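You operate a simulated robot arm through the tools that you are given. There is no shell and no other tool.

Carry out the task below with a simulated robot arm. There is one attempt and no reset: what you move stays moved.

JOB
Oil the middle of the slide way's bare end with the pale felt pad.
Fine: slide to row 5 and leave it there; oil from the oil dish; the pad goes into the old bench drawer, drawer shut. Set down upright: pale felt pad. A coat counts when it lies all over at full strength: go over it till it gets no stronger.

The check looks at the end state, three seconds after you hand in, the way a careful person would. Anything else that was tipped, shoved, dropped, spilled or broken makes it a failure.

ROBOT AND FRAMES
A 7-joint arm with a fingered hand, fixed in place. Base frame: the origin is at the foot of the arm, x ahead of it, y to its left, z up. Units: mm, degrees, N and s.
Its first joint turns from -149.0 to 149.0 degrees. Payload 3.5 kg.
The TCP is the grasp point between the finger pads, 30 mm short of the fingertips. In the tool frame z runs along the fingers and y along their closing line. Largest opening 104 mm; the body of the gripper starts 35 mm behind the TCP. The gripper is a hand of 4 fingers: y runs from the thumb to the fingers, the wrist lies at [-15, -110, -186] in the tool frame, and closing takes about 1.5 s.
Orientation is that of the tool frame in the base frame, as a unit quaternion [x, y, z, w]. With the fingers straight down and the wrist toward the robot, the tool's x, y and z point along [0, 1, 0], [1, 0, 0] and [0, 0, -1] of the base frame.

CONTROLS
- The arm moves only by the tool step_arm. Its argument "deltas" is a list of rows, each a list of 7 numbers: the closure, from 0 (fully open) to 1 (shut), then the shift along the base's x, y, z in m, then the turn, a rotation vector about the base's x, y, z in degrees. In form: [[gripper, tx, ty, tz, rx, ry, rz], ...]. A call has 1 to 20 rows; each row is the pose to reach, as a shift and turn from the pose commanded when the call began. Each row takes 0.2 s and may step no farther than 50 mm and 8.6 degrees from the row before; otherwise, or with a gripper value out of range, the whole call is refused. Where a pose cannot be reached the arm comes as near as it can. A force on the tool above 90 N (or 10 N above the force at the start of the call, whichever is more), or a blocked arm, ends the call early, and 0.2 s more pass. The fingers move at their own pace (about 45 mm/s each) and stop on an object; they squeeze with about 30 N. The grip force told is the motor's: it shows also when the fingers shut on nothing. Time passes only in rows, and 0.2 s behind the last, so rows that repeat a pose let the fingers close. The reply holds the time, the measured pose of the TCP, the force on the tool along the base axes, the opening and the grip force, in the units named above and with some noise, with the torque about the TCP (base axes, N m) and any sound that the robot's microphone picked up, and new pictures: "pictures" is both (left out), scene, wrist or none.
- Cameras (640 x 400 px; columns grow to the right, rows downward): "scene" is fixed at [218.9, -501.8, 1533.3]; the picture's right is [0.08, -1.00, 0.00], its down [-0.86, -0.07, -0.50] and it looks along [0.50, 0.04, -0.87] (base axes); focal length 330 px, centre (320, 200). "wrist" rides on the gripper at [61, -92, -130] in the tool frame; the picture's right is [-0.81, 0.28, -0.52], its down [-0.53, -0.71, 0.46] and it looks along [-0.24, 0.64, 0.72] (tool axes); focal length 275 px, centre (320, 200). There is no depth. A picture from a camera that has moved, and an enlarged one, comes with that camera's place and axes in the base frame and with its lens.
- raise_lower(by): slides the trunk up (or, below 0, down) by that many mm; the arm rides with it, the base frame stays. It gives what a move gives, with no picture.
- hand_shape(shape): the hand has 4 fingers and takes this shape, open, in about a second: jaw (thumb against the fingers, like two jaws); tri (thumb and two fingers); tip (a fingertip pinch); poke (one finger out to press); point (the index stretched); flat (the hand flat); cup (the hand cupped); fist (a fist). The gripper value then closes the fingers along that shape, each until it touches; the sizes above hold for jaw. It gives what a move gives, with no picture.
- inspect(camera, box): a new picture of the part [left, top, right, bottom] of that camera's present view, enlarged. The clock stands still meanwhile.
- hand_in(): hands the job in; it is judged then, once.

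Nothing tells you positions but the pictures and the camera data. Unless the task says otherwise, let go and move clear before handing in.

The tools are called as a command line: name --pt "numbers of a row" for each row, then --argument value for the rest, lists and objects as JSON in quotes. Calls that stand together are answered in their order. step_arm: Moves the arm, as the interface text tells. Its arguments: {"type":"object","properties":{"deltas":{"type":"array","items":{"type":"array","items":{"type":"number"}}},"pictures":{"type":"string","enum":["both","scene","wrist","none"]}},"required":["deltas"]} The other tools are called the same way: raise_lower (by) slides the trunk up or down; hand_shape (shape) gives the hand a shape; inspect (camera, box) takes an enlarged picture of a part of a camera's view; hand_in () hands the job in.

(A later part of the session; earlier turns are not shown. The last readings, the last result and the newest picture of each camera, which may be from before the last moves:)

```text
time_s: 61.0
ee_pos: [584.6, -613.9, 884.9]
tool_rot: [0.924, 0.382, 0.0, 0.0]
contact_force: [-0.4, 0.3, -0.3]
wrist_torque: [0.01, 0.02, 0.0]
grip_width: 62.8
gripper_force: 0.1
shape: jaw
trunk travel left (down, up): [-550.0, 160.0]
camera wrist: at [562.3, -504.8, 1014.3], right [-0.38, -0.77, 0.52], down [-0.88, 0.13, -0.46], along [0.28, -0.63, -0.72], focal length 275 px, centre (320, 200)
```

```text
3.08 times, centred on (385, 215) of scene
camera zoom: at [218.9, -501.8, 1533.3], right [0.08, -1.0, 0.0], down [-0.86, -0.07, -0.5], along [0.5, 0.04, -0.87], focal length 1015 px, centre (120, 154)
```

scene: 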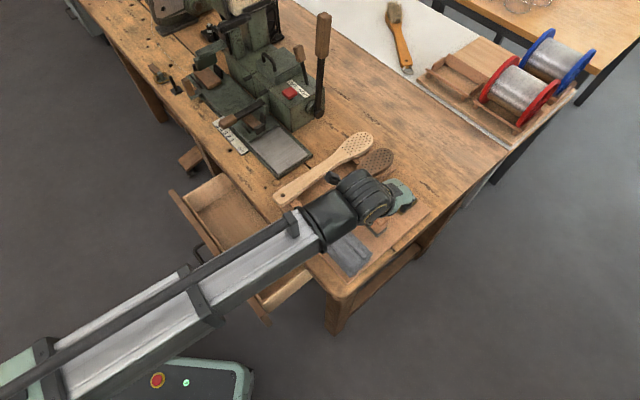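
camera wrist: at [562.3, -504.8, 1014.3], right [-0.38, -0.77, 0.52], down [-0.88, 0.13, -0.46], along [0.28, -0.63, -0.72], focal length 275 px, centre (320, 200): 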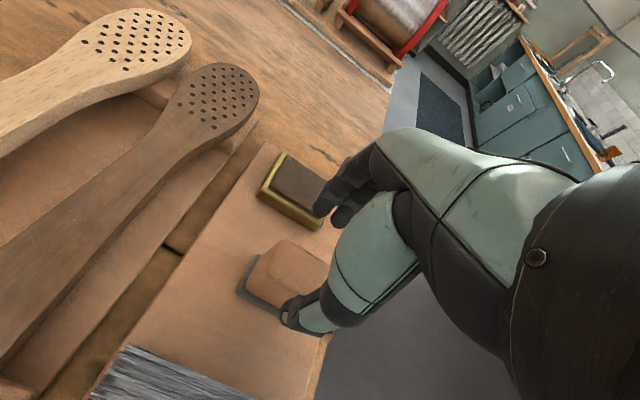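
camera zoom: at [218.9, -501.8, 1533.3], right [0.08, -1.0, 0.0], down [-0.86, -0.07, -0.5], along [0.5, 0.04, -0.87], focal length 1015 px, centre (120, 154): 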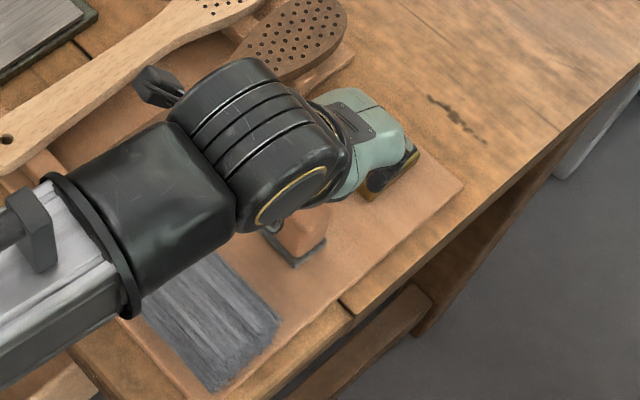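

Alignment looks right, so I'll go down over the pad in small steps.

step_arm --pt "0.4 0 0 -0.01 0 0 0" --pt "0.4 0 0 -0.02 0 0 0" --pt "0.4 0 0 -0.03 0 0 0" --pt "0.4 0 0 -0.038 0 0 0" --pt "0.4 0 0 -0.043 0 0 0" --pt "0.4 0 0 -0.043 0 0 0" --pictures "wrist"

inspect --camera "wrist" --box '[180, 120, 400, 320]'

inspect --camera "scene" --box '[320, 150, 450, 280]'

```text
time_s: 62.4
ee_pos: [586.9, -615.2, 842.3]
tool_rot: [0.924, 0.383, 0.0, 0.0]
contact_force: [0.4, 1.2, -0.5]
wrist_torque: [0.01, 0.01, 0.0]
grip_width: 62.7
gripper_force: 0.0
shape: jaw
trunk travel left (down, up): [-550.0, 160.0]
camera wrist: at [564.2, -506.0, 972.0], right [-0.38, -0.77, 0.52], down [-0.88, 0.13, -0.46], along [0.28, -0.63, -0.72], focal length 275 px, centre (320, 200)
```

wrist: 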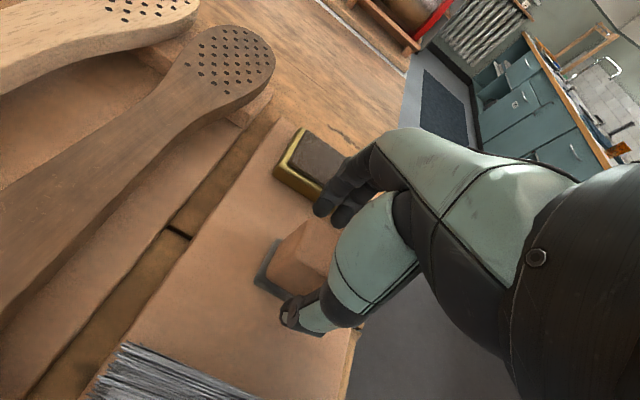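

```text
2.00 times, centred on (290, 220) of wrist
camera zoom: at [564.2, -506.0, 972.0], right [-0.38, -0.77, 0.52], down [-0.88, 0.13, -0.46], along [0.28, -0.63, -0.72], focal length 551 px, centre (380, 160)
```

zoom: 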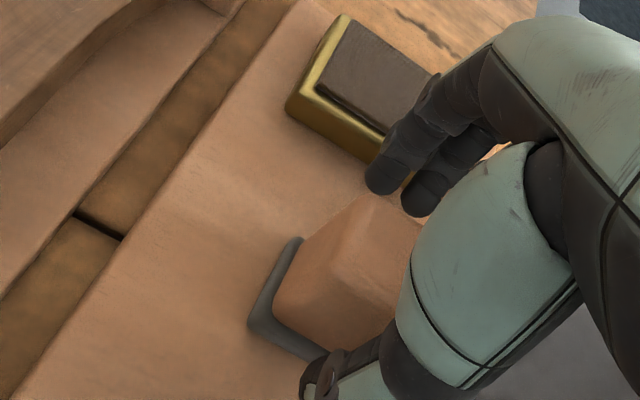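

```text
3.08 times, centred on (385, 215) of scene
camera zoom: at [218.9, -501.8, 1533.3], right [0.08, -1.0, 0.0], down [-0.86, -0.07, -0.5], along [0.5, 0.04, -0.87], focal length 1015 px, centre (120, 154)
```

zoom: 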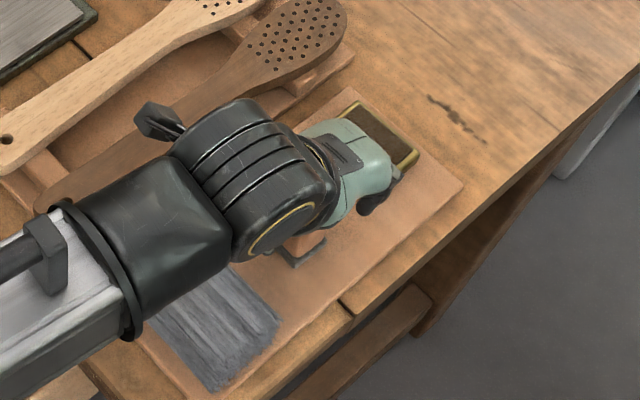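

inspect --camera "wrist" --box '[240, 190, 360, 300]'

inspect --camera "scene" --box '[355, 190, 415, 250]'

```text
3.64 times, centred on (300, 245) of wrist
camera zoom: at [564.2, -506.0, 972.0], right [-0.38, -0.77, 0.52], down [-0.88, 0.13, -0.46], along [0.28, -0.63, -0.72], focal length 1001 px, centre (393, 36)
```

zoom: 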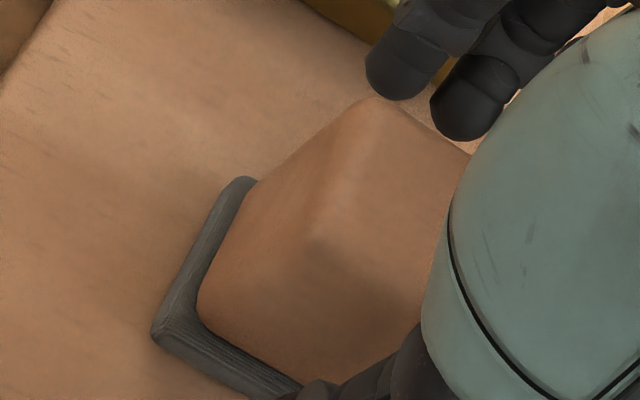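

```text
6.67 times, centred on (385, 220) of scene
camera zoom: at [218.9, -501.8, 1533.3], right [0.08, -1.0, 0.0], down [-0.86, -0.07, -0.5], along [0.5, 0.04, -0.87], focal length 2199 px, centre (-113, 67)
```

zoom: 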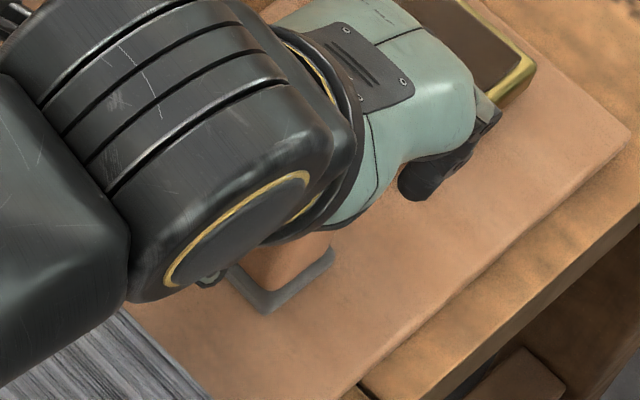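

Seen closer, the block is taller (top ≈ z 842) and the pad centre is about (580,-608), nearer the thumb. I'll recentre by 10 mm and close on it.

step_arm --pt "0.4 -0.0035 0.0035 0 0 0 0" --pt "0.4 -0.007 0.007 0 0 0 0" --pt "0.4 -0.007 0.007 0 0 0 0" --pictures "none"

inspect --camera "wrist" --box '[240, 190, 360, 300]'

```text
time_s: 63.2
ee_pos: [578.7, -607.5, 842.9]
tool_rot: [0.924, 0.383, 0.0, 0.0]
contact_force: [0.1, -0.4, -0.2]
wrist_torque: [-0.04, -0.01, -0.03]
grip_width: 62.9
gripper_force: 0.0
shape: jaw
trunk travel left (down, up): [-550.0, 160.0]
```

```text
3.64 times, centred on (300, 245) of wrist
camera zoom: at [557.1, -498.5, 972.4], right [-0.38, -0.77, 0.52], down [-0.88, 0.13, -0.46], along [0.28, -0.63, -0.72], focal length 1001 px, centre (393, 36)
```

zoom: 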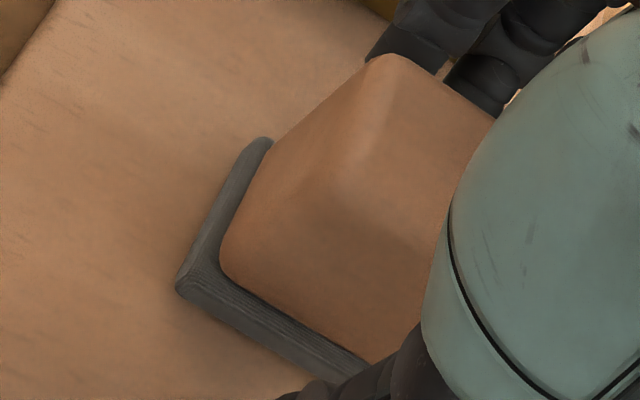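

Well centred, so I'll close the hand on the block now.

step_arm --pt "0.5 0 0 0 0 0 0" --pt "0.6 0 0 0 0 0 0" --pt "0.7 0 0 0 0 0 0" --pt "0.8 0 0 0 0 0 0" --pt "0.9 0 0 0 0 0 0" --pt "1 0 0 0 0 0 0" --pt "1 0 0 0 0 0 0" --pictures "wrist"

inspect --camera "wrist" --box '[220, 170, 360, 300]'

```text
time_s: 64.8
ee_pos: [578.8, -608.0, 843.3]
tool_rot: [0.924, 0.383, -0.001, 0.0]
contact_force: [-0.1, 0.0, -0.2]
wrist_torque: [-0.02, 0.0, 0.02]
grip_width: 26.9
gripper_force: 30.1
shape: jaw
trunk travel left (down, up): [-550.0, 160.0]
camera wrist: at [557.1, -498.5, 972.4], right [-0.38, -0.77, 0.52], down [-0.88, 0.13, -0.46], along [0.28, -0.63, -0.72], focal length 275 px, centre (320, 200)
```

wrist: 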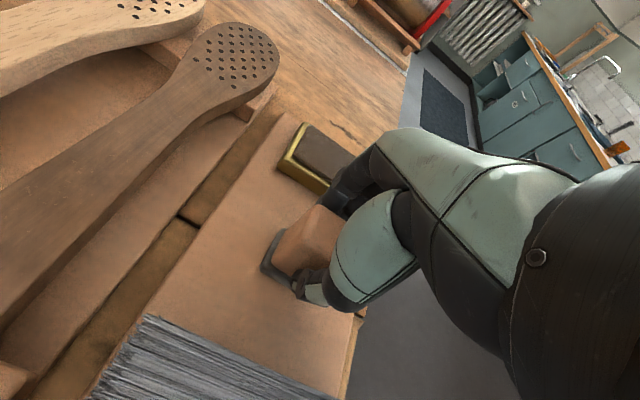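

```text
3.08 times, centred on (290, 235) of wrist
camera zoom: at [557.1, -498.5, 972.4], right [-0.38, -0.77, 0.52], down [-0.88, 0.13, -0.46], along [0.28, -0.63, -0.72], focal length 847 px, centre (412, 92)
```

zoom: 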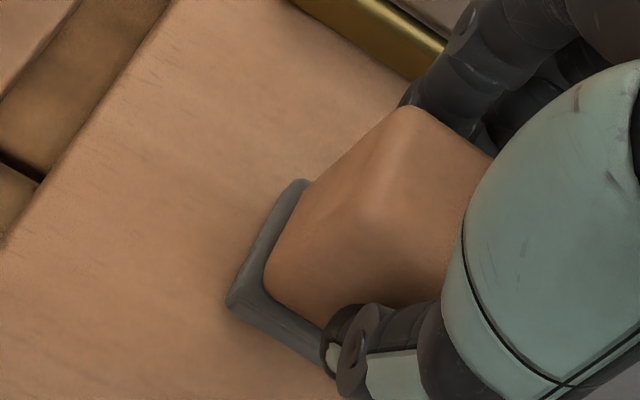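

Gripped at 27 mm. I'll lift it straight up and check the hold.

step_arm --pt "1 0 0 0.005 0 0 0" --pt "1 0 0 0.015 0 0 0" --pt "1 0 0 0.03 0 0 0" --pt "1 0 0 0.045 0 0 0" --pt "1 0 0 0.045 0 0 0" --pictures "wrist"

inspect --camera "wrist" --box '[180, 120, 380, 320]'

inspect --camera "scene" --box '[340, 160, 440, 260]'

```text
time_s: 66.0
ee_pos: [577.8, -609.0, 889.3]
tool_rot: [0.924, 0.382, -0.001, 0.0]
contact_force: [-0.9, -0.2, -0.4]
wrist_torque: [-0.02, 0.01, 0.0]
grip_width: 26.6
gripper_force: 29.9
shape: jaw
trunk travel left (down, up): [-550.0, 160.0]
camera wrist: at [556.1, -499.0, 1018.7], right [-0.38, -0.77, 0.52], down [-0.88, 0.13, -0.46], along [0.28, -0.63, -0.72], focal length 275 px, centre (320, 200)
```

wrist: 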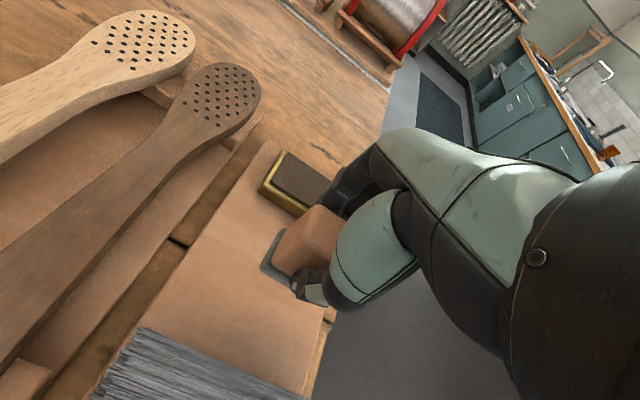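

```text
2.00 times, centred on (280, 220) of wrist
camera zoom: at [556.1, -499.0, 1018.7], right [-0.38, -0.77, 0.52], down [-0.88, 0.13, -0.46], along [0.28, -0.63, -0.72], focal length 551 px, centre (400, 160)
```

zoom: 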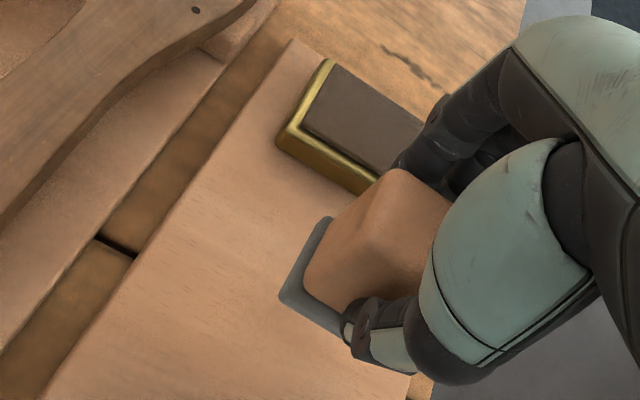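

```text
4.00 times, centred on (390, 210) of scene
camera zoom: at [218.9, -501.8, 1533.3], right [0.08, -1.0, 0.0], down [-0.86, -0.07, -0.5], along [0.5, 0.04, -0.87], focal length 1319 px, centre (40, 160)
```

zoom: 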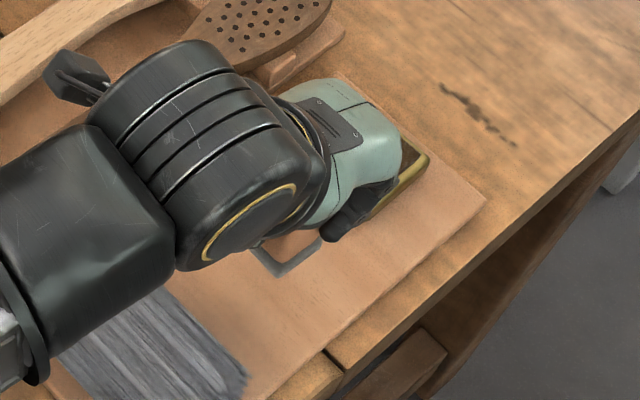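

The pad is held firmly, its sole about 47 mm below the TCP. Now I'll carry it over the oil dish, centred near (657,-669).

step_arm --pt "1 0.02 -0.015 0 0 0 0" --pt "1 0.04 -0.03 0 0 0 0" --pt "1 0.06 -0.045 0 0 0 0" --pt "1 0.079 -0.06 0 0 0 0" --pt "1 0.079 -0.06 0 0 0 0" --pictures "both"

inspect --camera "wrist" --box '[180, 120, 380, 320]'

inspect --camera "scene" --box '[350, 150, 450, 250]'

```text
time_s: 67.2
ee_pos: [659.7, -667.0, 889.0]
tool_rot: [0.924, 0.383, 0.0, 0.0]
contact_force: [-0.4, 0.6, -0.7]
wrist_torque: [0.03, 0.0, -0.02]
grip_width: 26.9
gripper_force: 29.8
shape: jaw
trunk travel left (down, up): [-550.0, 160.0]
camera wrist: at [636.4, -558.0, 1018.0], right [-0.38, -0.77, 0.52], down [-0.88, 0.13, -0.46], along [0.28, -0.63, -0.72], focal length 275 px, centre (320, 200)
```

scene: 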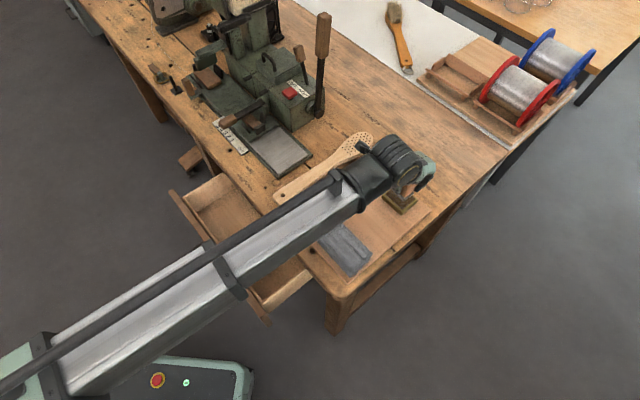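
wrist: 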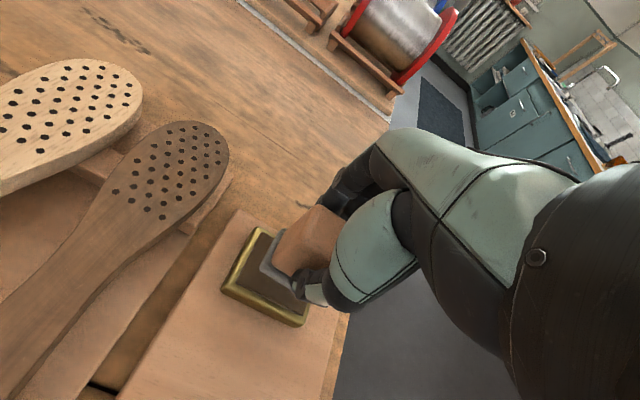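

```text
2.00 times, centred on (280, 220) of wrist
camera zoom: at [636.4, -558.0, 1018.0], right [-0.38, -0.77, 0.52], down [-0.88, 0.13, -0.46], along [0.28, -0.63, -0.72], focal length 551 px, centre (400, 160)
```

zoom: 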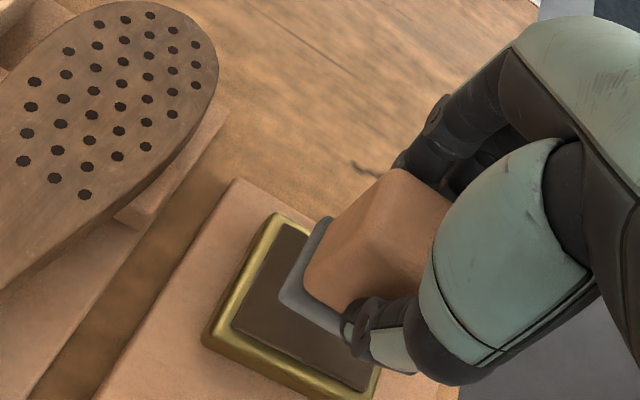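

```text
4.00 times, centred on (400, 200) of scene
camera zoom: at [218.9, -501.8, 1533.3], right [0.08, -1.0, 0.0], down [-0.86, -0.07, -0.5], along [0.5, 0.04, -0.87], focal length 1319 px, centre (0, 200)
```

zoom: 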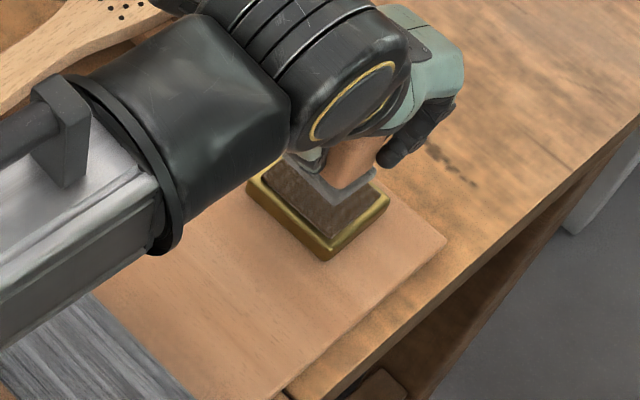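

The sole is centred over the sponge within a couple of mm, so I'll lower it gently until I feel contact.

step_arm --pt "1 0 0 -0.008 0 0 0" --pt "1 0 0 -0.015 0 0 0" --pt "1 0 0 -0.02 0 0 0" --pt "1 0 0 -0.022 0 0 0" --pictures "none"

step_arm --pt "1 0 0 -0.002 0 0 0" --pt "1 0 0 -0.004 0 0 0" --pt "1 0 0 -0.004 0 0 0" --pictures "none"

inspect --camera "wrist" --box '[180, 120, 380, 320]'

inspect --camera "scene" --box '[350, 150, 450, 250]'

```text
time_s: 68.2
ee_pos: [657.8, -667.6, 866.3]
tool_rot: [0.924, 0.383, 0.0, 0.0]
contact_force: [-0.4, -0.7, -1.2]
wrist_torque: [0.0, 0.0, 0.01]
grip_width: 26.9
gripper_force: 29.8
shape: jaw
trunk travel left (down, up): [-550.0, 160.0]
```

```text
time_s: 69.0
ee_pos: [656.1, -668.0, 863.3]
tool_rot: [0.924, 0.383, 0.0, 0.001]
contact_force: [-0.1, -0.1, 9.5]
wrist_torque: [-0.06, -0.03, -0.01]
grip_width: 27.2
gripper_force: 30.6
shape: jaw
trunk travel left (down, up): [-550.0, 160.0]
```

```text
2.00 times, centred on (280, 220) of wrist
camera zoom: at [634.6, -558.6, 993.3], right [-0.38, -0.77, 0.52], down [-0.88, 0.13, -0.46], along [0.28, -0.63, -0.72], focal length 551 px, centre (400, 160)
```

zoom: 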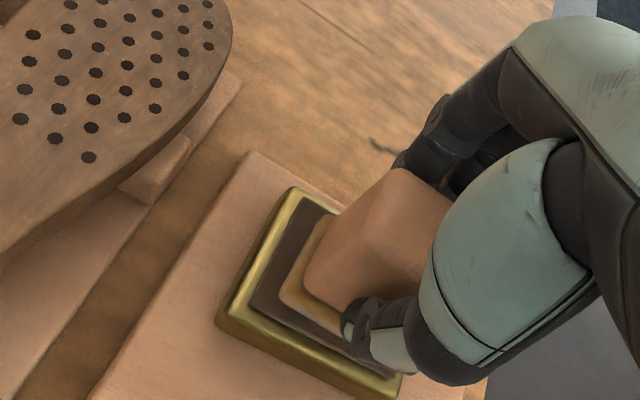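

```text
4.00 times, centred on (400, 200) of scene
camera zoom: at [218.9, -501.8, 1533.3], right [0.08, -1.0, 0.0], down [-0.86, -0.07, -0.5], along [0.5, 0.04, -0.87], focal length 1319 px, centre (0, 200)
```

zoom: 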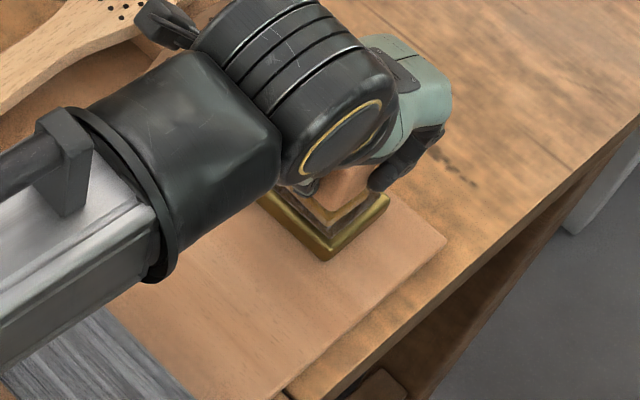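

The felt has turned oily yellow on contact (9.5 N). I'll hold it a moment and then lift off.

step_arm --pt "1 0 0 0 0 0 0" --pt "1 0 0 0 0 0 0" --pt "1 0 0 0 0 0 0" --pt "1 0 0 0.005 0 0 0" --pt "1 0 0 0.015 0 0 0" --pt "1 0 0 0.03 0 0 0" --pt "1 0 0 0.06 0 0 0" --pt "1 0 0 0.06 0 0 0" --pictures "both"

inspect --camera "wrist" --box '[180, 120, 380, 320]'

```text
time_s: 70.8
ee_pos: [659.5, -667.5, 922.5]
tool_rot: [0.924, 0.383, 0.0, 0.0]
contact_force: [-0.2, -0.4, -0.5]
wrist_torque: [0.01, 0.01, 0.01]
grip_width: 27.2
gripper_force: 30.4
shape: jaw
trunk travel left (down, up): [-550.0, 160.0]
camera wrist: at [637.0, -557.9, 1051.0], right [-0.38, -0.77, 0.52], down [-0.88, 0.13, -0.46], along [0.28, -0.63, -0.72], focal length 275 px, centre (320, 200)
```

scene: 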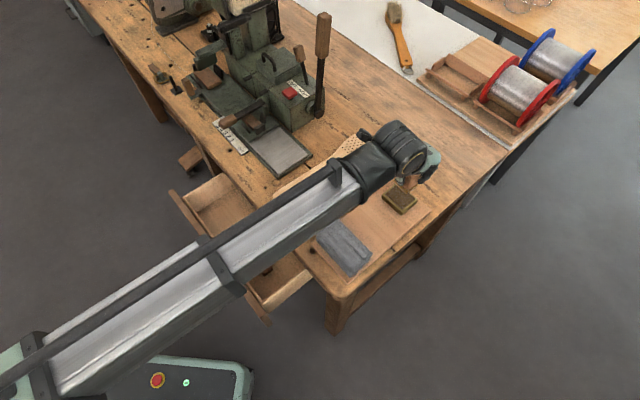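
wrist: 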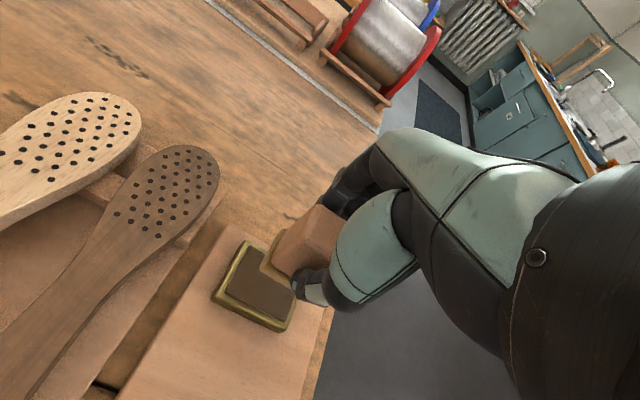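

```text
2.00 times, centred on (280, 220) of wrist
camera zoom: at [637.0, -557.9, 1051.0], right [-0.38, -0.77, 0.52], down [-0.88, 0.13, -0.46], along [0.28, -0.63, -0.72], focal length 551 px, centre (400, 160)
```

zoom: 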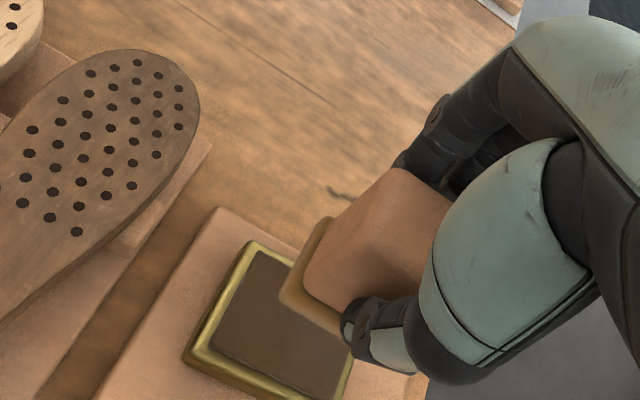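

The pad is loaded. Its target is the middle of the bare way, which I place at about (798,-337,797). I'll carry it there, keeping clear of the big lever at (893,-448).

step_arm --pt "1 -0.005 0.04 0 0 0 0" --pt "1 -0.004 0.08 0 0 0 0" --pt "1 0.01 0.12 0 0 0 0" --pt "1 0.03 0.16 0 0 0 0" --pt "1 0.05 0.2 0 0 0 0" --pt "1 0.07 0.24 0 0 0 0" --pt "1 0.09 0.275 0 0 0 0" --pt "1 0.115 0.305 0 0 0 0" --pt "1 0.137 0.33 0 0 0 0" --pt "1 0.137 0.33 -0.01 0 0 0" --pt "1 0.137 0.33 -0.02 0 0 0" --pictures "both"

inspect --camera "wrist" --box '[120, 120, 380, 320]'

inspect --camera "scene" --box '[210, 90, 340, 190]'

```text
time_s: 73.2
ee_pos: [793.9, -336.3, 901.2]
tool_rot: [0.924, 0.383, 0.0, 0.0]
contact_force: [-0.6, 0.1, -1.7]
wrist_torque: [0.02, -0.01, -0.05]
grip_width: 26.9
gripper_force: 30.7
shape: jaw
trunk travel left (down, up): [-550.0, 160.0]
camera wrist: at [772.5, -227.4, 1031.4], right [-0.38, -0.77, 0.52], down [-0.88, 0.13, -0.46], along [0.28, -0.63, -0.72], focal length 275 px, centre (320, 200)
```

scene: 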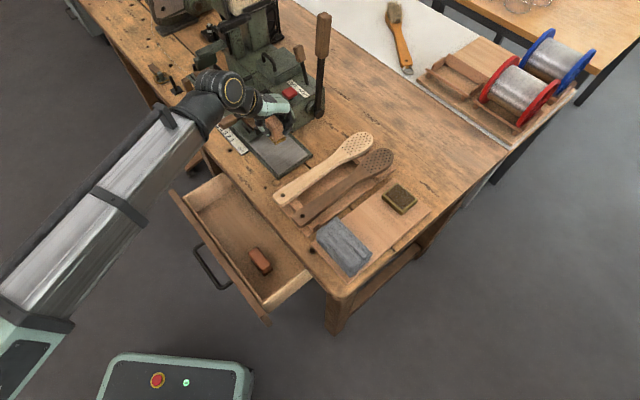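
wrist: 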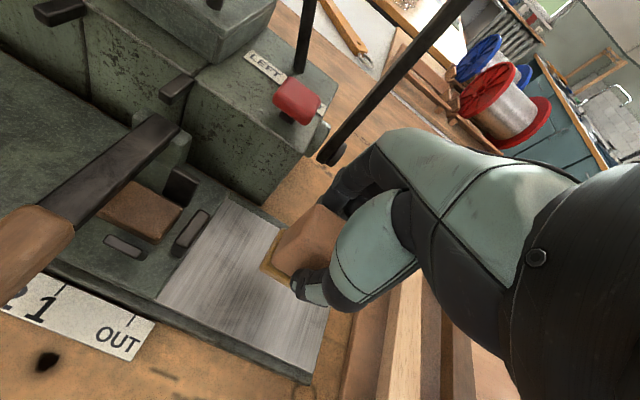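

```text
2.00 times, centred on (250, 220) of wrist
camera zoom: at [772.5, -227.4, 1031.4], right [-0.38, -0.77, 0.52], down [-0.88, 0.13, -0.46], along [0.28, -0.63, -0.72], focal length 551 px, centre (460, 160)
```

zoom: 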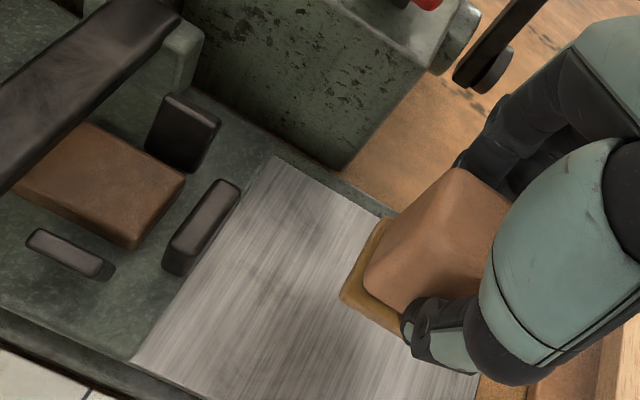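

```text
4.00 times, centred on (275, 140) of scene
camera zoom: at [218.9, -501.8, 1533.3], right [0.08, -1.0, 0.0], down [-0.86, -0.07, -0.5], along [0.5, 0.04, -0.87], focal length 1319 px, centre (500, 440)
```

zoom: 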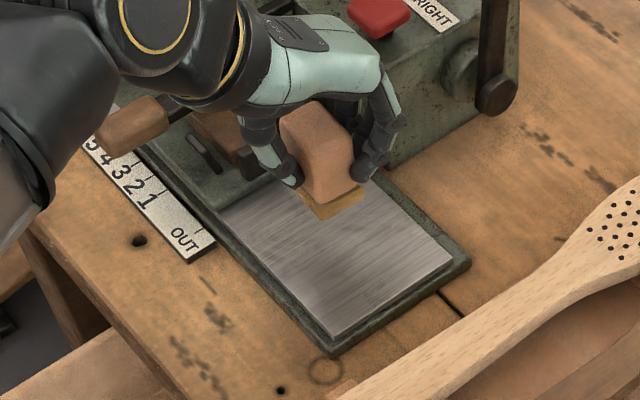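

The bare way spans about 136 × 102 mm, centred at (798,-337). I'll lower the pad onto its centre.

step_arm --pt "1 0.002 0 -0.02 0 0 0" --pt "1 0.003 0 -0.04 0 0 0" --pt "1 0.003 0 -0.05 0 0 0" --pt "1 0.003 0 -0.052 0 0 0" --pictures "none"

step_arm --pt "1 0 0 -0.002 0 0 0" --pt "1 0 0 -0.004 0 0 0" --pt "1 0 0 -0.004 0 0 0" --pictures "none"

```text
time_s: 74.2
ee_pos: [797.2, -336.4, 849.9]
tool_rot: [0.924, 0.382, -0.001, 0.0]
contact_force: [-0.9, -0.9, -1.0]
wrist_torque: [-0.01, 0.04, 0.02]
grip_width: 26.9
gripper_force: 29.5
shape: jaw
trunk travel left (down, up): [-550.0, 160.0]
```

```text
time_s: 75.0
ee_pos: [795.8, -337.0, 847.7]
tool_rot: [0.924, 0.383, 0.001, 0.001]
contact_force: [1.2, 1.0, 17.4]
wrist_torque: [0.01, -0.1, 0.06]
grip_width: 27.7
gripper_force: 29.8
shape: jaw
trunk travel left (down, up): [-550.0, 160.0]
```

Contact with 17 N is a bit firm, so I'll ease it by 1 mm and make the first stroke along the way.

step_arm --pt "1 0.0 0.0 0.001 0 0 0" --pt "1 0.0053 0.0053 0.001 0 0 0" --pt "1 0.0106 0.0106 0.001 0 0 0" --pt "1 0.0141 0.0141 0.001 0 0 0" --pt "1 0.0088 0.0088 0.001 0 0 0" --pt "1 0.0035 0.0035 0.001 0 0 0" --pt "1 -0.0018 -0.0018 0.001 0 0 0" --pt "1 -0.0071 -0.0071 0.001 0 0 0" --pt "1 -0.0124 -0.0124 0.001 0 0 0" --pt "1 -0.0141 -0.0141 0.001 0 0 0" --pt "1 -0.0141 -0.0141 0.001 0 0 0" --pictures "wrist"

inspect --camera "wrist" --box '[120, 120, 380, 320]'

inspect --camera "scene" --box '[210, 90, 340, 190]'

```text
time_s: 77.4
ee_pos: [783.1, -351.3, 847.8]
tool_rot: [0.924, 0.383, 0.001, 0.001]
contact_force: [2.3, 2.4, 12.5]
wrist_torque: [0.01, -0.1, 0.01]
grip_width: 27.6
gripper_force: 29.7
shape: jaw
trunk travel left (down, up): [-550.0, 160.0]
camera wrist: at [760.8, -242.1, 977.4], right [-0.38, -0.77, 0.52], down [-0.88, 0.13, -0.46], along [0.28, -0.63, -0.72], focal length 275 px, centre (320, 200)
```

wrist: 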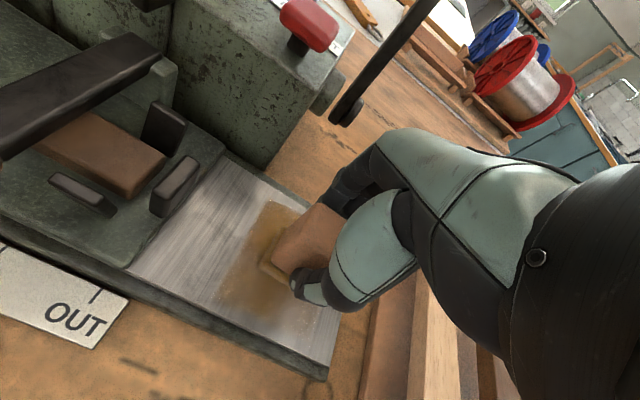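

```text
2.00 times, centred on (250, 220) of wrist
camera zoom: at [760.8, -242.1, 977.4], right [-0.38, -0.77, 0.52], down [-0.88, 0.13, -0.46], along [0.28, -0.63, -0.72], focal length 551 px, centre (460, 160)
```

zoom: 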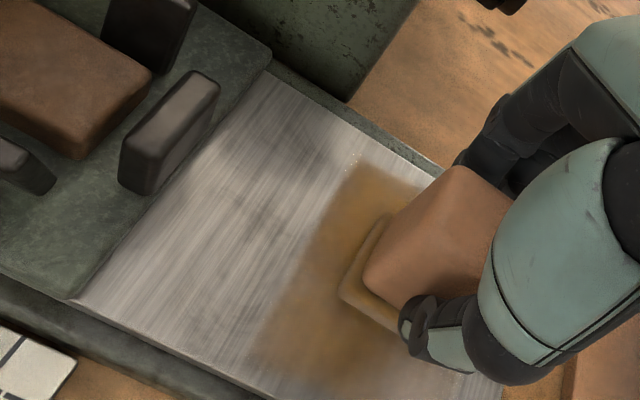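

```text
4.00 times, centred on (275, 140) of scene
camera zoom: at [218.9, -501.8, 1533.3], right [0.08, -1.0, 0.0], down [-0.86, -0.07, -0.5], along [0.5, 0.04, -0.87], focal length 1319 px, centre (500, 440)
```

zoom: 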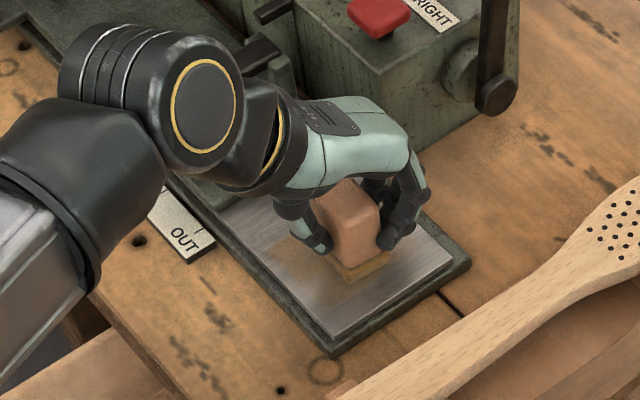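

Oil is showing on the metal. I'll lift off and step aside to see the whole coat before continuing.

step_arm --pt "1 0 0 0.01 0 0 0" --pt "1 0 0 0.03 0 0 0" --pt "1 -0.02 0.0 0.06 0 0 0" --pt "1 -0.05 -0.02 0.08 0 0 0" --pt "1 -0.08 -0.04 0.09 0 0 0" --pt "1 -0.08 -0.04 0.09 0 0 0" --pictures "both"

inspect --camera "wrist" --box '[80, 20, 360, 230]'

inspect --camera "scene" --box '[220, 100, 340, 190]'

```text
time_s: 78.8
ee_pos: [703.1, -391.1, 940.3]
tool_rot: [0.924, 0.382, 0.0, 0.0]
contact_force: [-0.4, -0.4, -1.2]
wrist_torque: [0.01, 0.0, 0.02]
grip_width: 27.1
gripper_force: 29.9
shape: jaw
trunk travel left (down, up): [-550.0, 160.0]
camera wrist: at [681.5, -283.2, 1069.5], right [-0.38, -0.77, 0.52], down [-0.88, 0.13, -0.46], along [0.28, -0.63, -0.72], focal length 275 px, centre (320, 200)
```

scene: 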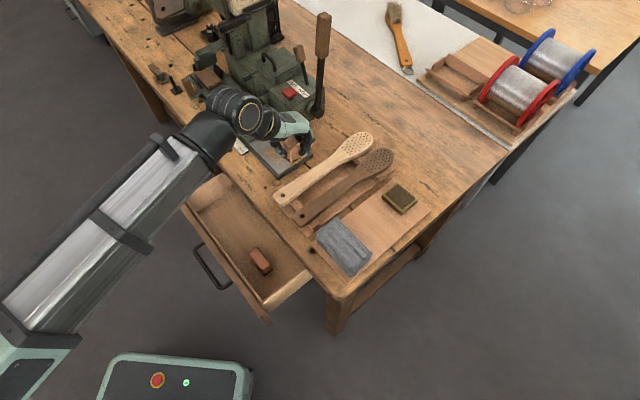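
wrist: 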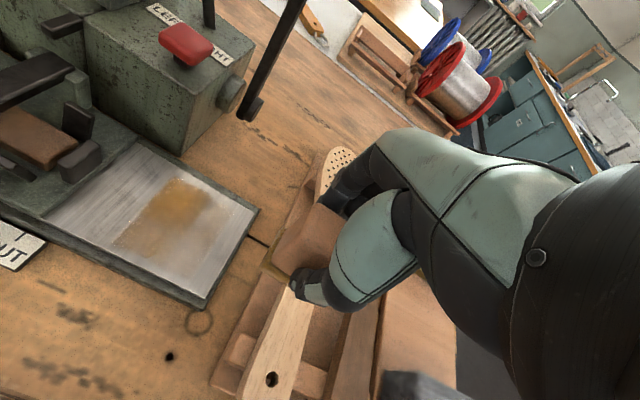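

```text
1.90 times, centred on (220, 125) of wrist
camera zoom: at [681.5, -283.2, 1069.5], right [-0.38, -0.77, 0.52], down [-0.88, 0.13, -0.46], along [0.28, -0.63, -0.72], focal length 524 px, centre (510, 343)
```

zoom: 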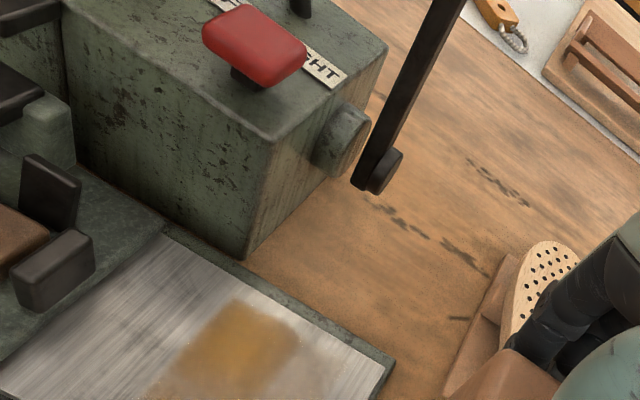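

```text
4.44 times, centred on (280, 145) of scene
camera zoom: at [218.9, -501.8, 1533.3], right [0.08, -1.0, 0.0], down [-0.86, -0.07, -0.5], along [0.5, 0.04, -0.87], focal length 1466 px, centre (498, 444)
```

zoom: 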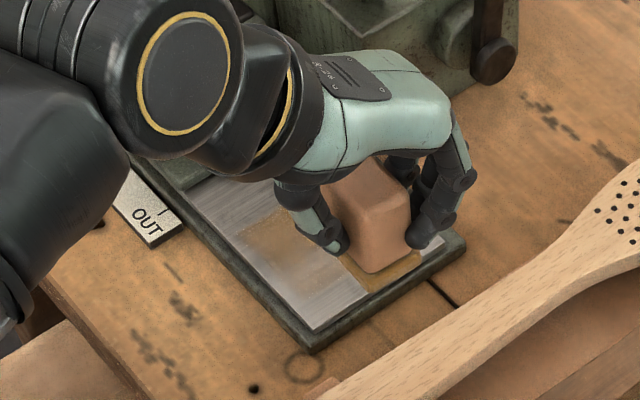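

inspect --camera "wrist" --box '[20, 120, 280, 320]'

inspect --camera "wrist" --box '[90, 150, 270, 290]'

```text
2.00 times, centred on (150, 220) of wrist
camera zoom: at [681.5, -283.2, 1069.5], right [-0.38, -0.77, 0.52], down [-0.88, 0.13, -0.46], along [0.28, -0.63, -0.72], focal length 551 px, centre (660, 160)
```

zoom: 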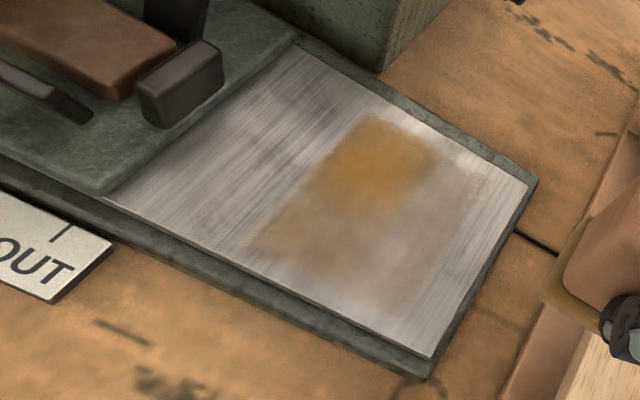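

```text
2.86 times, centred on (180, 220) of wrist
camera zoom: at [681.5, -283.2, 1069.5], right [-0.38, -0.77, 0.52], down [-0.88, 0.13, -0.46], along [0.28, -0.63, -0.72], focal length 786 px, centre (720, 143)
```

zoom: 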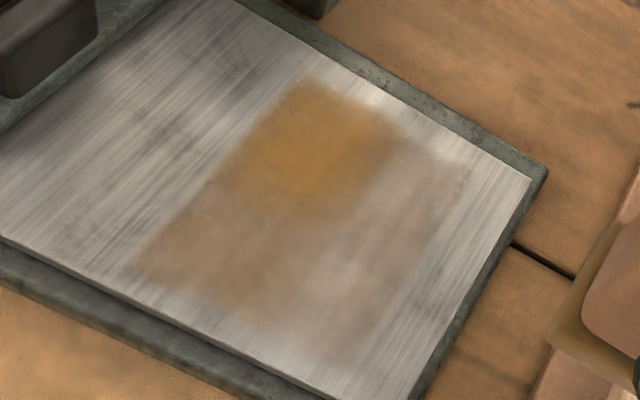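

The coat sits in a rectangle of about 65 × 85 mm in the middle: e 281–346 along the way and n 758–843 across it. It's strong only at the rear left and weak elsewhere. I'll set the pad back down and work over the whole rectangle slowly.

step_arm --pt "1 0.035 0.015 -0.01 0 0 0" --pt "1 0.0694 0.0294 -0.035 0 0 0" --pt "1 0.0694 0.0294 -0.065 0 0 0" --pt "1 0.0694 0.0294 -0.084 0 0 0" --pt "1 0.0694 0.0294 -0.088 0 0 0" --pt "1 0.0694 0.0294 -0.09 0 0 0" --pt "1 0.0694 0.0294 -0.09 0 0 0" --pictures "none"

```text
time_s: 80.4
ee_pos: [773.2, -361.2, 849.2]
tool_rot: [0.924, 0.383, 0.001, 0.001]
contact_force: [-0.8, 0.0, 5.8]
wrist_torque: [-0.05, -0.07, -0.03]
grip_width: 27.4
gripper_force: 30.1
shape: jaw
trunk travel left (down, up): [-550.0, 160.0]
```

step_arm --pt "1 0.0042 0.0042 -0.001 0 0 0" --pt "1 0.0085 0.0085 -0.001 0 0 0" --pt "1 0.0127 0.0127 -0.001 0 0 0" --pt "1 0.017 0.017 -0.001 0 0 0" --pt "1 0.0212 0.0212 -0.001 0 0 0" --pt "1 0.0255 0.0255 -0.001 0 0 0" --pt "1 0.0297 0.0297 -0.001 0 0 0" --pt "1 0.0332 0.0332 -0.001 0 0 0" --pt "1 0.0276 0.0389 -0.001 0 0 0" --pt "1 0.0219 0.0445 -0.001 0 0 0" --pt "1 0.0177 0.0403 -0.001 0 0 0" --pt "1 0.0134 0.0361 -0.001 0 0 0" --pt "1 0.0092 0.0318 -0.001 0 0 0" --pt "1 0.0049 0.0276 -0.001 0 0 0" --pt "1 0.0007 0.0233 -0.001 0 0 0" --pt "1 -0.0035 0.0191 -0.001 0 0 0" --pt "1 -0.0078 0.0148 -0.001 0 0 0" --pt "1 -0.0113 0.0113 -0.001 0 0 0" --pictures "none"

inspect --camera "scene" --box '[220, 100, 340, 190]'

inspect --camera "wrist" --box '[120, 120, 380, 320]'

```text
time_s: 84.2
ee_pos: [759.2, -351.1, 846.3]
tool_rot: [0.924, 0.382, 0.0, 0.0]
contact_force: [1.3, 2.7, 11.6]
wrist_torque: [-0.03, -0.15, 0.03]
grip_width: 28.2
gripper_force: 29.7
shape: jaw
trunk travel left (down, up): [-550.0, 160.0]
```

```text
4.44 times, centred on (280, 145) of scene
camera zoom: at [218.9, -501.8, 1533.3], right [0.08, -1.0, 0.0], down [-0.86, -0.07, -0.5], along [0.5, 0.04, -0.87], focal length 1466 px, centre (498, 444)
```

zoom: 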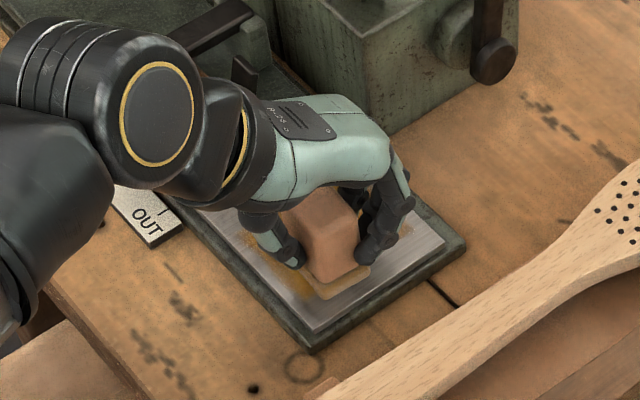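

```text
2.00 times, centred on (250, 220) of wrist
camera zoom: at [738.0, -241.3, 976.3], right [-0.38, -0.77, 0.52], down [-0.88, 0.13, -0.46], along [0.28, -0.63, -0.72], focal length 551 px, centre (460, 160)
```

zoom: 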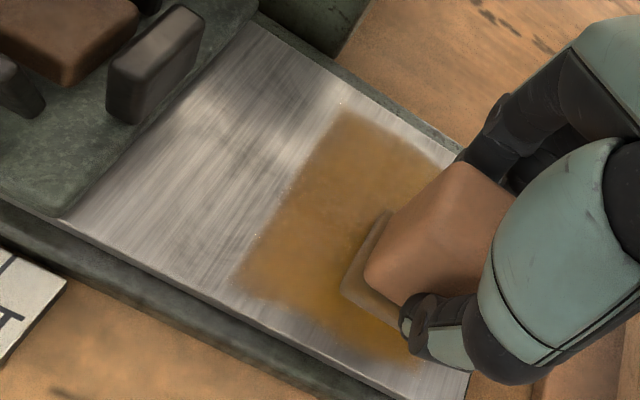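

The coat is building well, but the felt looks drained. I'll lift and look at the whole patch.

step_arm --pt "1 0 0 0.01 0 0 0" --pt "1 0 0 0.03 0 0 0" --pt "1 -0.015 -0.01 0.06 0 0 0" --pt "1 -0.04 -0.03 0.08 0 0 0" --pt "1 -0.065 -0.055 0.09 0 0 0" --pt "1 -0.065 -0.055 0.09 0 0 0" --pictures "none"

inspect --camera "wrist" --box '[60, 80, 300, 280]'

inspect --camera "wrist" --box '[220, 160, 360, 300]'

```text
time_s: 85.6
ee_pos: [694.5, -407.2, 935.9]
tool_rot: [0.924, 0.384, 0.0, 0.0]
contact_force: [0.2, -0.4, -0.8]
wrist_torque: [-0.01, -0.01, 0.01]
grip_width: 27.9
gripper_force: 29.5
shape: jaw
trunk travel left (down, up): [-550.0, 160.0]
```

```text
2.00 times, centred on (180, 180) of wrist
camera zoom: at [672.8, -298.1, 1065.2], right [-0.38, -0.77, 0.52], down [-0.88, 0.13, -0.46], along [0.28, -0.63, -0.72], focal length 551 px, centre (600, 240)
```

zoom: 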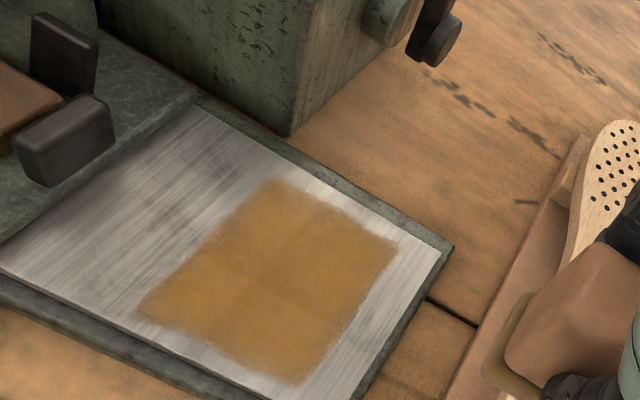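

```text
2.86 times, centred on (290, 230) of wrist
camera zoom: at [672.8, -298.1, 1065.2], right [-0.38, -0.77, 0.52], down [-0.88, 0.13, -0.46], along [0.28, -0.63, -0.72], focal length 786 px, centre (406, 114)
```

zoom: 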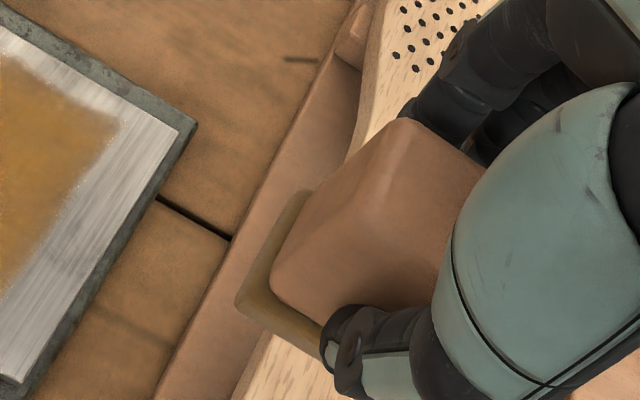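

inspect --camera "wrist" --box '[110, 130, 230, 290]'

inspect --camera "wrist" --box '[120, 160, 220, 230]'

```text
2.50 times, centred on (170, 210) of wrist
camera zoom: at [672.8, -298.1, 1065.2], right [-0.38, -0.77, 0.52], down [-0.88, 0.13, -0.46], along [0.28, -0.63, -0.72], focal length 688 px, centre (695, 175)
```

zoom: 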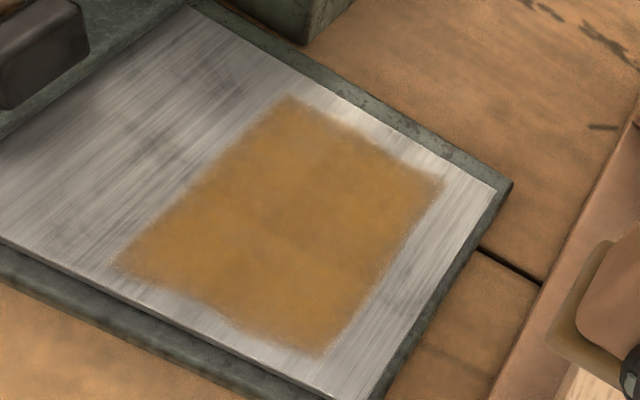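

```text
5.71 times, centred on (170, 195) of wrist
camera zoom: at [672.8, -298.1, 1065.2], right [-0.38, -0.77, 0.52], down [-0.88, 0.13, -0.46], along [0.28, -0.63, -0.72], focal length 1573 px, centre (1177, 229)
```

zoom: 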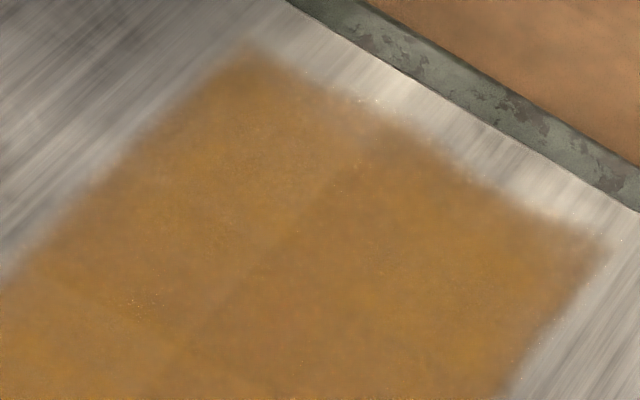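

The coat covers the whole rectangle evenly now. To be sure it's at full strength, I'll take fresh oil and go over it again.

step_arm --pt "1 -0.008 -0.04 0 0 0 0" --pt "1 -0.014 -0.08 0 0 0 0" --pt "1 -0.02 -0.12 0 0 0 0" --pt "1 -0.025 -0.16 0 0 0 0" --pt "1 -0.03 -0.2 0 0 0 0" --pt "1 -0.034 -0.235 0 0 0 0" --pt "1 -0.0355 -0.2605 -0.01 0 0 0" --pt "1 -0.0355 -0.2605 -0.03 0 0 0" --pt "1 -0.0355 -0.2605 -0.03 0 0 0" --pictures "wrist"

inspect --camera "wrist" --box '[180, 120, 380, 320]'

```text
time_s: 87.6
ee_pos: [660.8, -666.6, 907.0]
tool_rot: [0.924, 0.383, 0.001, 0.0]
contact_force: [-0.3, -0.4, -0.9]
wrist_torque: [0.0, -0.02, 0.04]
grip_width: 28.1
gripper_force: 29.8
shape: jaw
trunk travel left (down, up): [-550.0, 160.0]
camera wrist: at [639.1, -558.0, 1036.0], right [-0.38, -0.77, 0.52], down [-0.88, 0.13, -0.46], along [0.28, -0.63, -0.72], focal length 275 px, centre (320, 200)
```

wrist: 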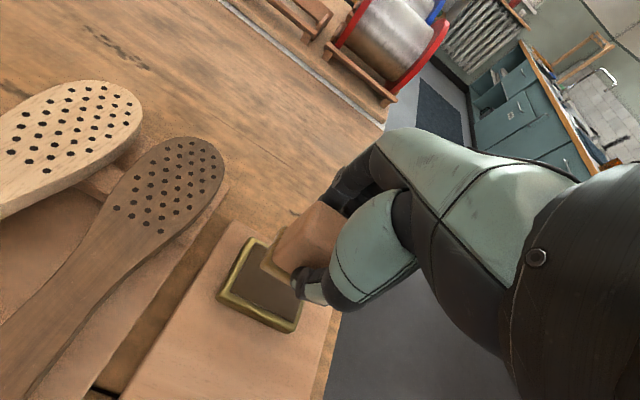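

```text
2.00 times, centred on (280, 220) of wrist
camera zoom: at [639.1, -558.0, 1036.0], right [-0.38, -0.77, 0.52], down [-0.88, 0.13, -0.46], along [0.28, -0.63, -0.72], focal length 551 px, centre (400, 160)
```

zoom: 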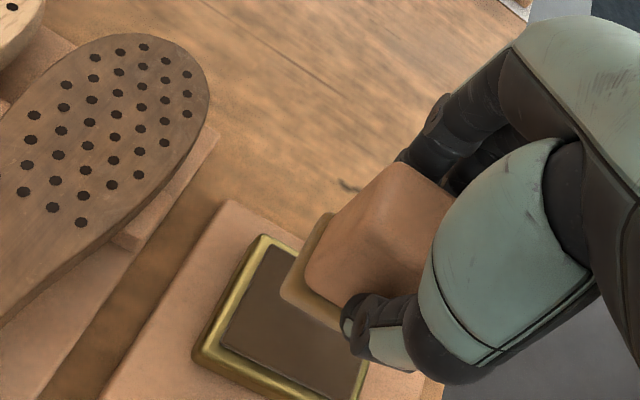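

step_arm --pt "1 -0.001 -0.001 -0.015 0 0 0" --pt "1 -0.001 -0.001 -0.03 0 0 0" --pt "1 -0.001 -0.001 -0.04 0 0 0" --pt "1 -0.001 -0.001 -0.042 0 0 0" --pt "1 -0.001 -0.001 -0.042 0 0 0" --pictures "none"

```text
time_s: 88.8
ee_pos: [659.8, -666.6, 864.2]
tool_rot: [0.924, 0.383, 0.0, 0.0]
contact_force: [-0.4, 0.7, -0.3]
wrist_torque: [-0.01, -0.03, -0.02]
grip_width: 27.7
gripper_force: 29.7
shape: jaw
trunk travel left (down, up): [-550.0, 160.0]
```

step_arm --pt "1 -0.001 0 -0.002 0 0 0" --pt "1 -0.001 0 -0.0035 0 0 0" --pt "1 -0.001 0 -0.0035 0 0 0" --pt "1 -0.001 0 -0.0035 0 0 0" --pictures "none"

inspect --camera "wrist" --box '[180, 120, 380, 320]'

```text
time_s: 89.8
ee_pos: [657.8, -667.1, 861.2]
tool_rot: [0.924, 0.383, 0.0, 0.001]
contact_force: [1.0, 1.2, 11.8]
wrist_torque: [-0.06, -0.09, 0.04]
grip_width: 28.3
gripper_force: 29.5
shape: jaw
trunk travel left (down, up): [-550.0, 160.0]
```

```text
2.00 times, centred on (280, 220) of wrist
camera zoom: at [636.3, -557.9, 991.5], right [-0.38, -0.77, 0.52], down [-0.88, 0.13, -0.46], along [0.28, -0.63, -0.72], focal length 551 px, centre (400, 160)
```

zoom: 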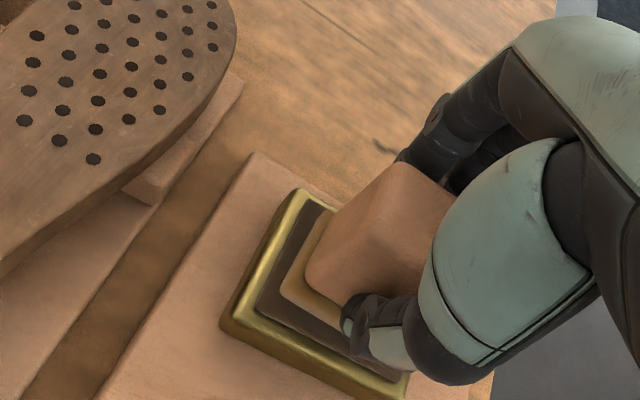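

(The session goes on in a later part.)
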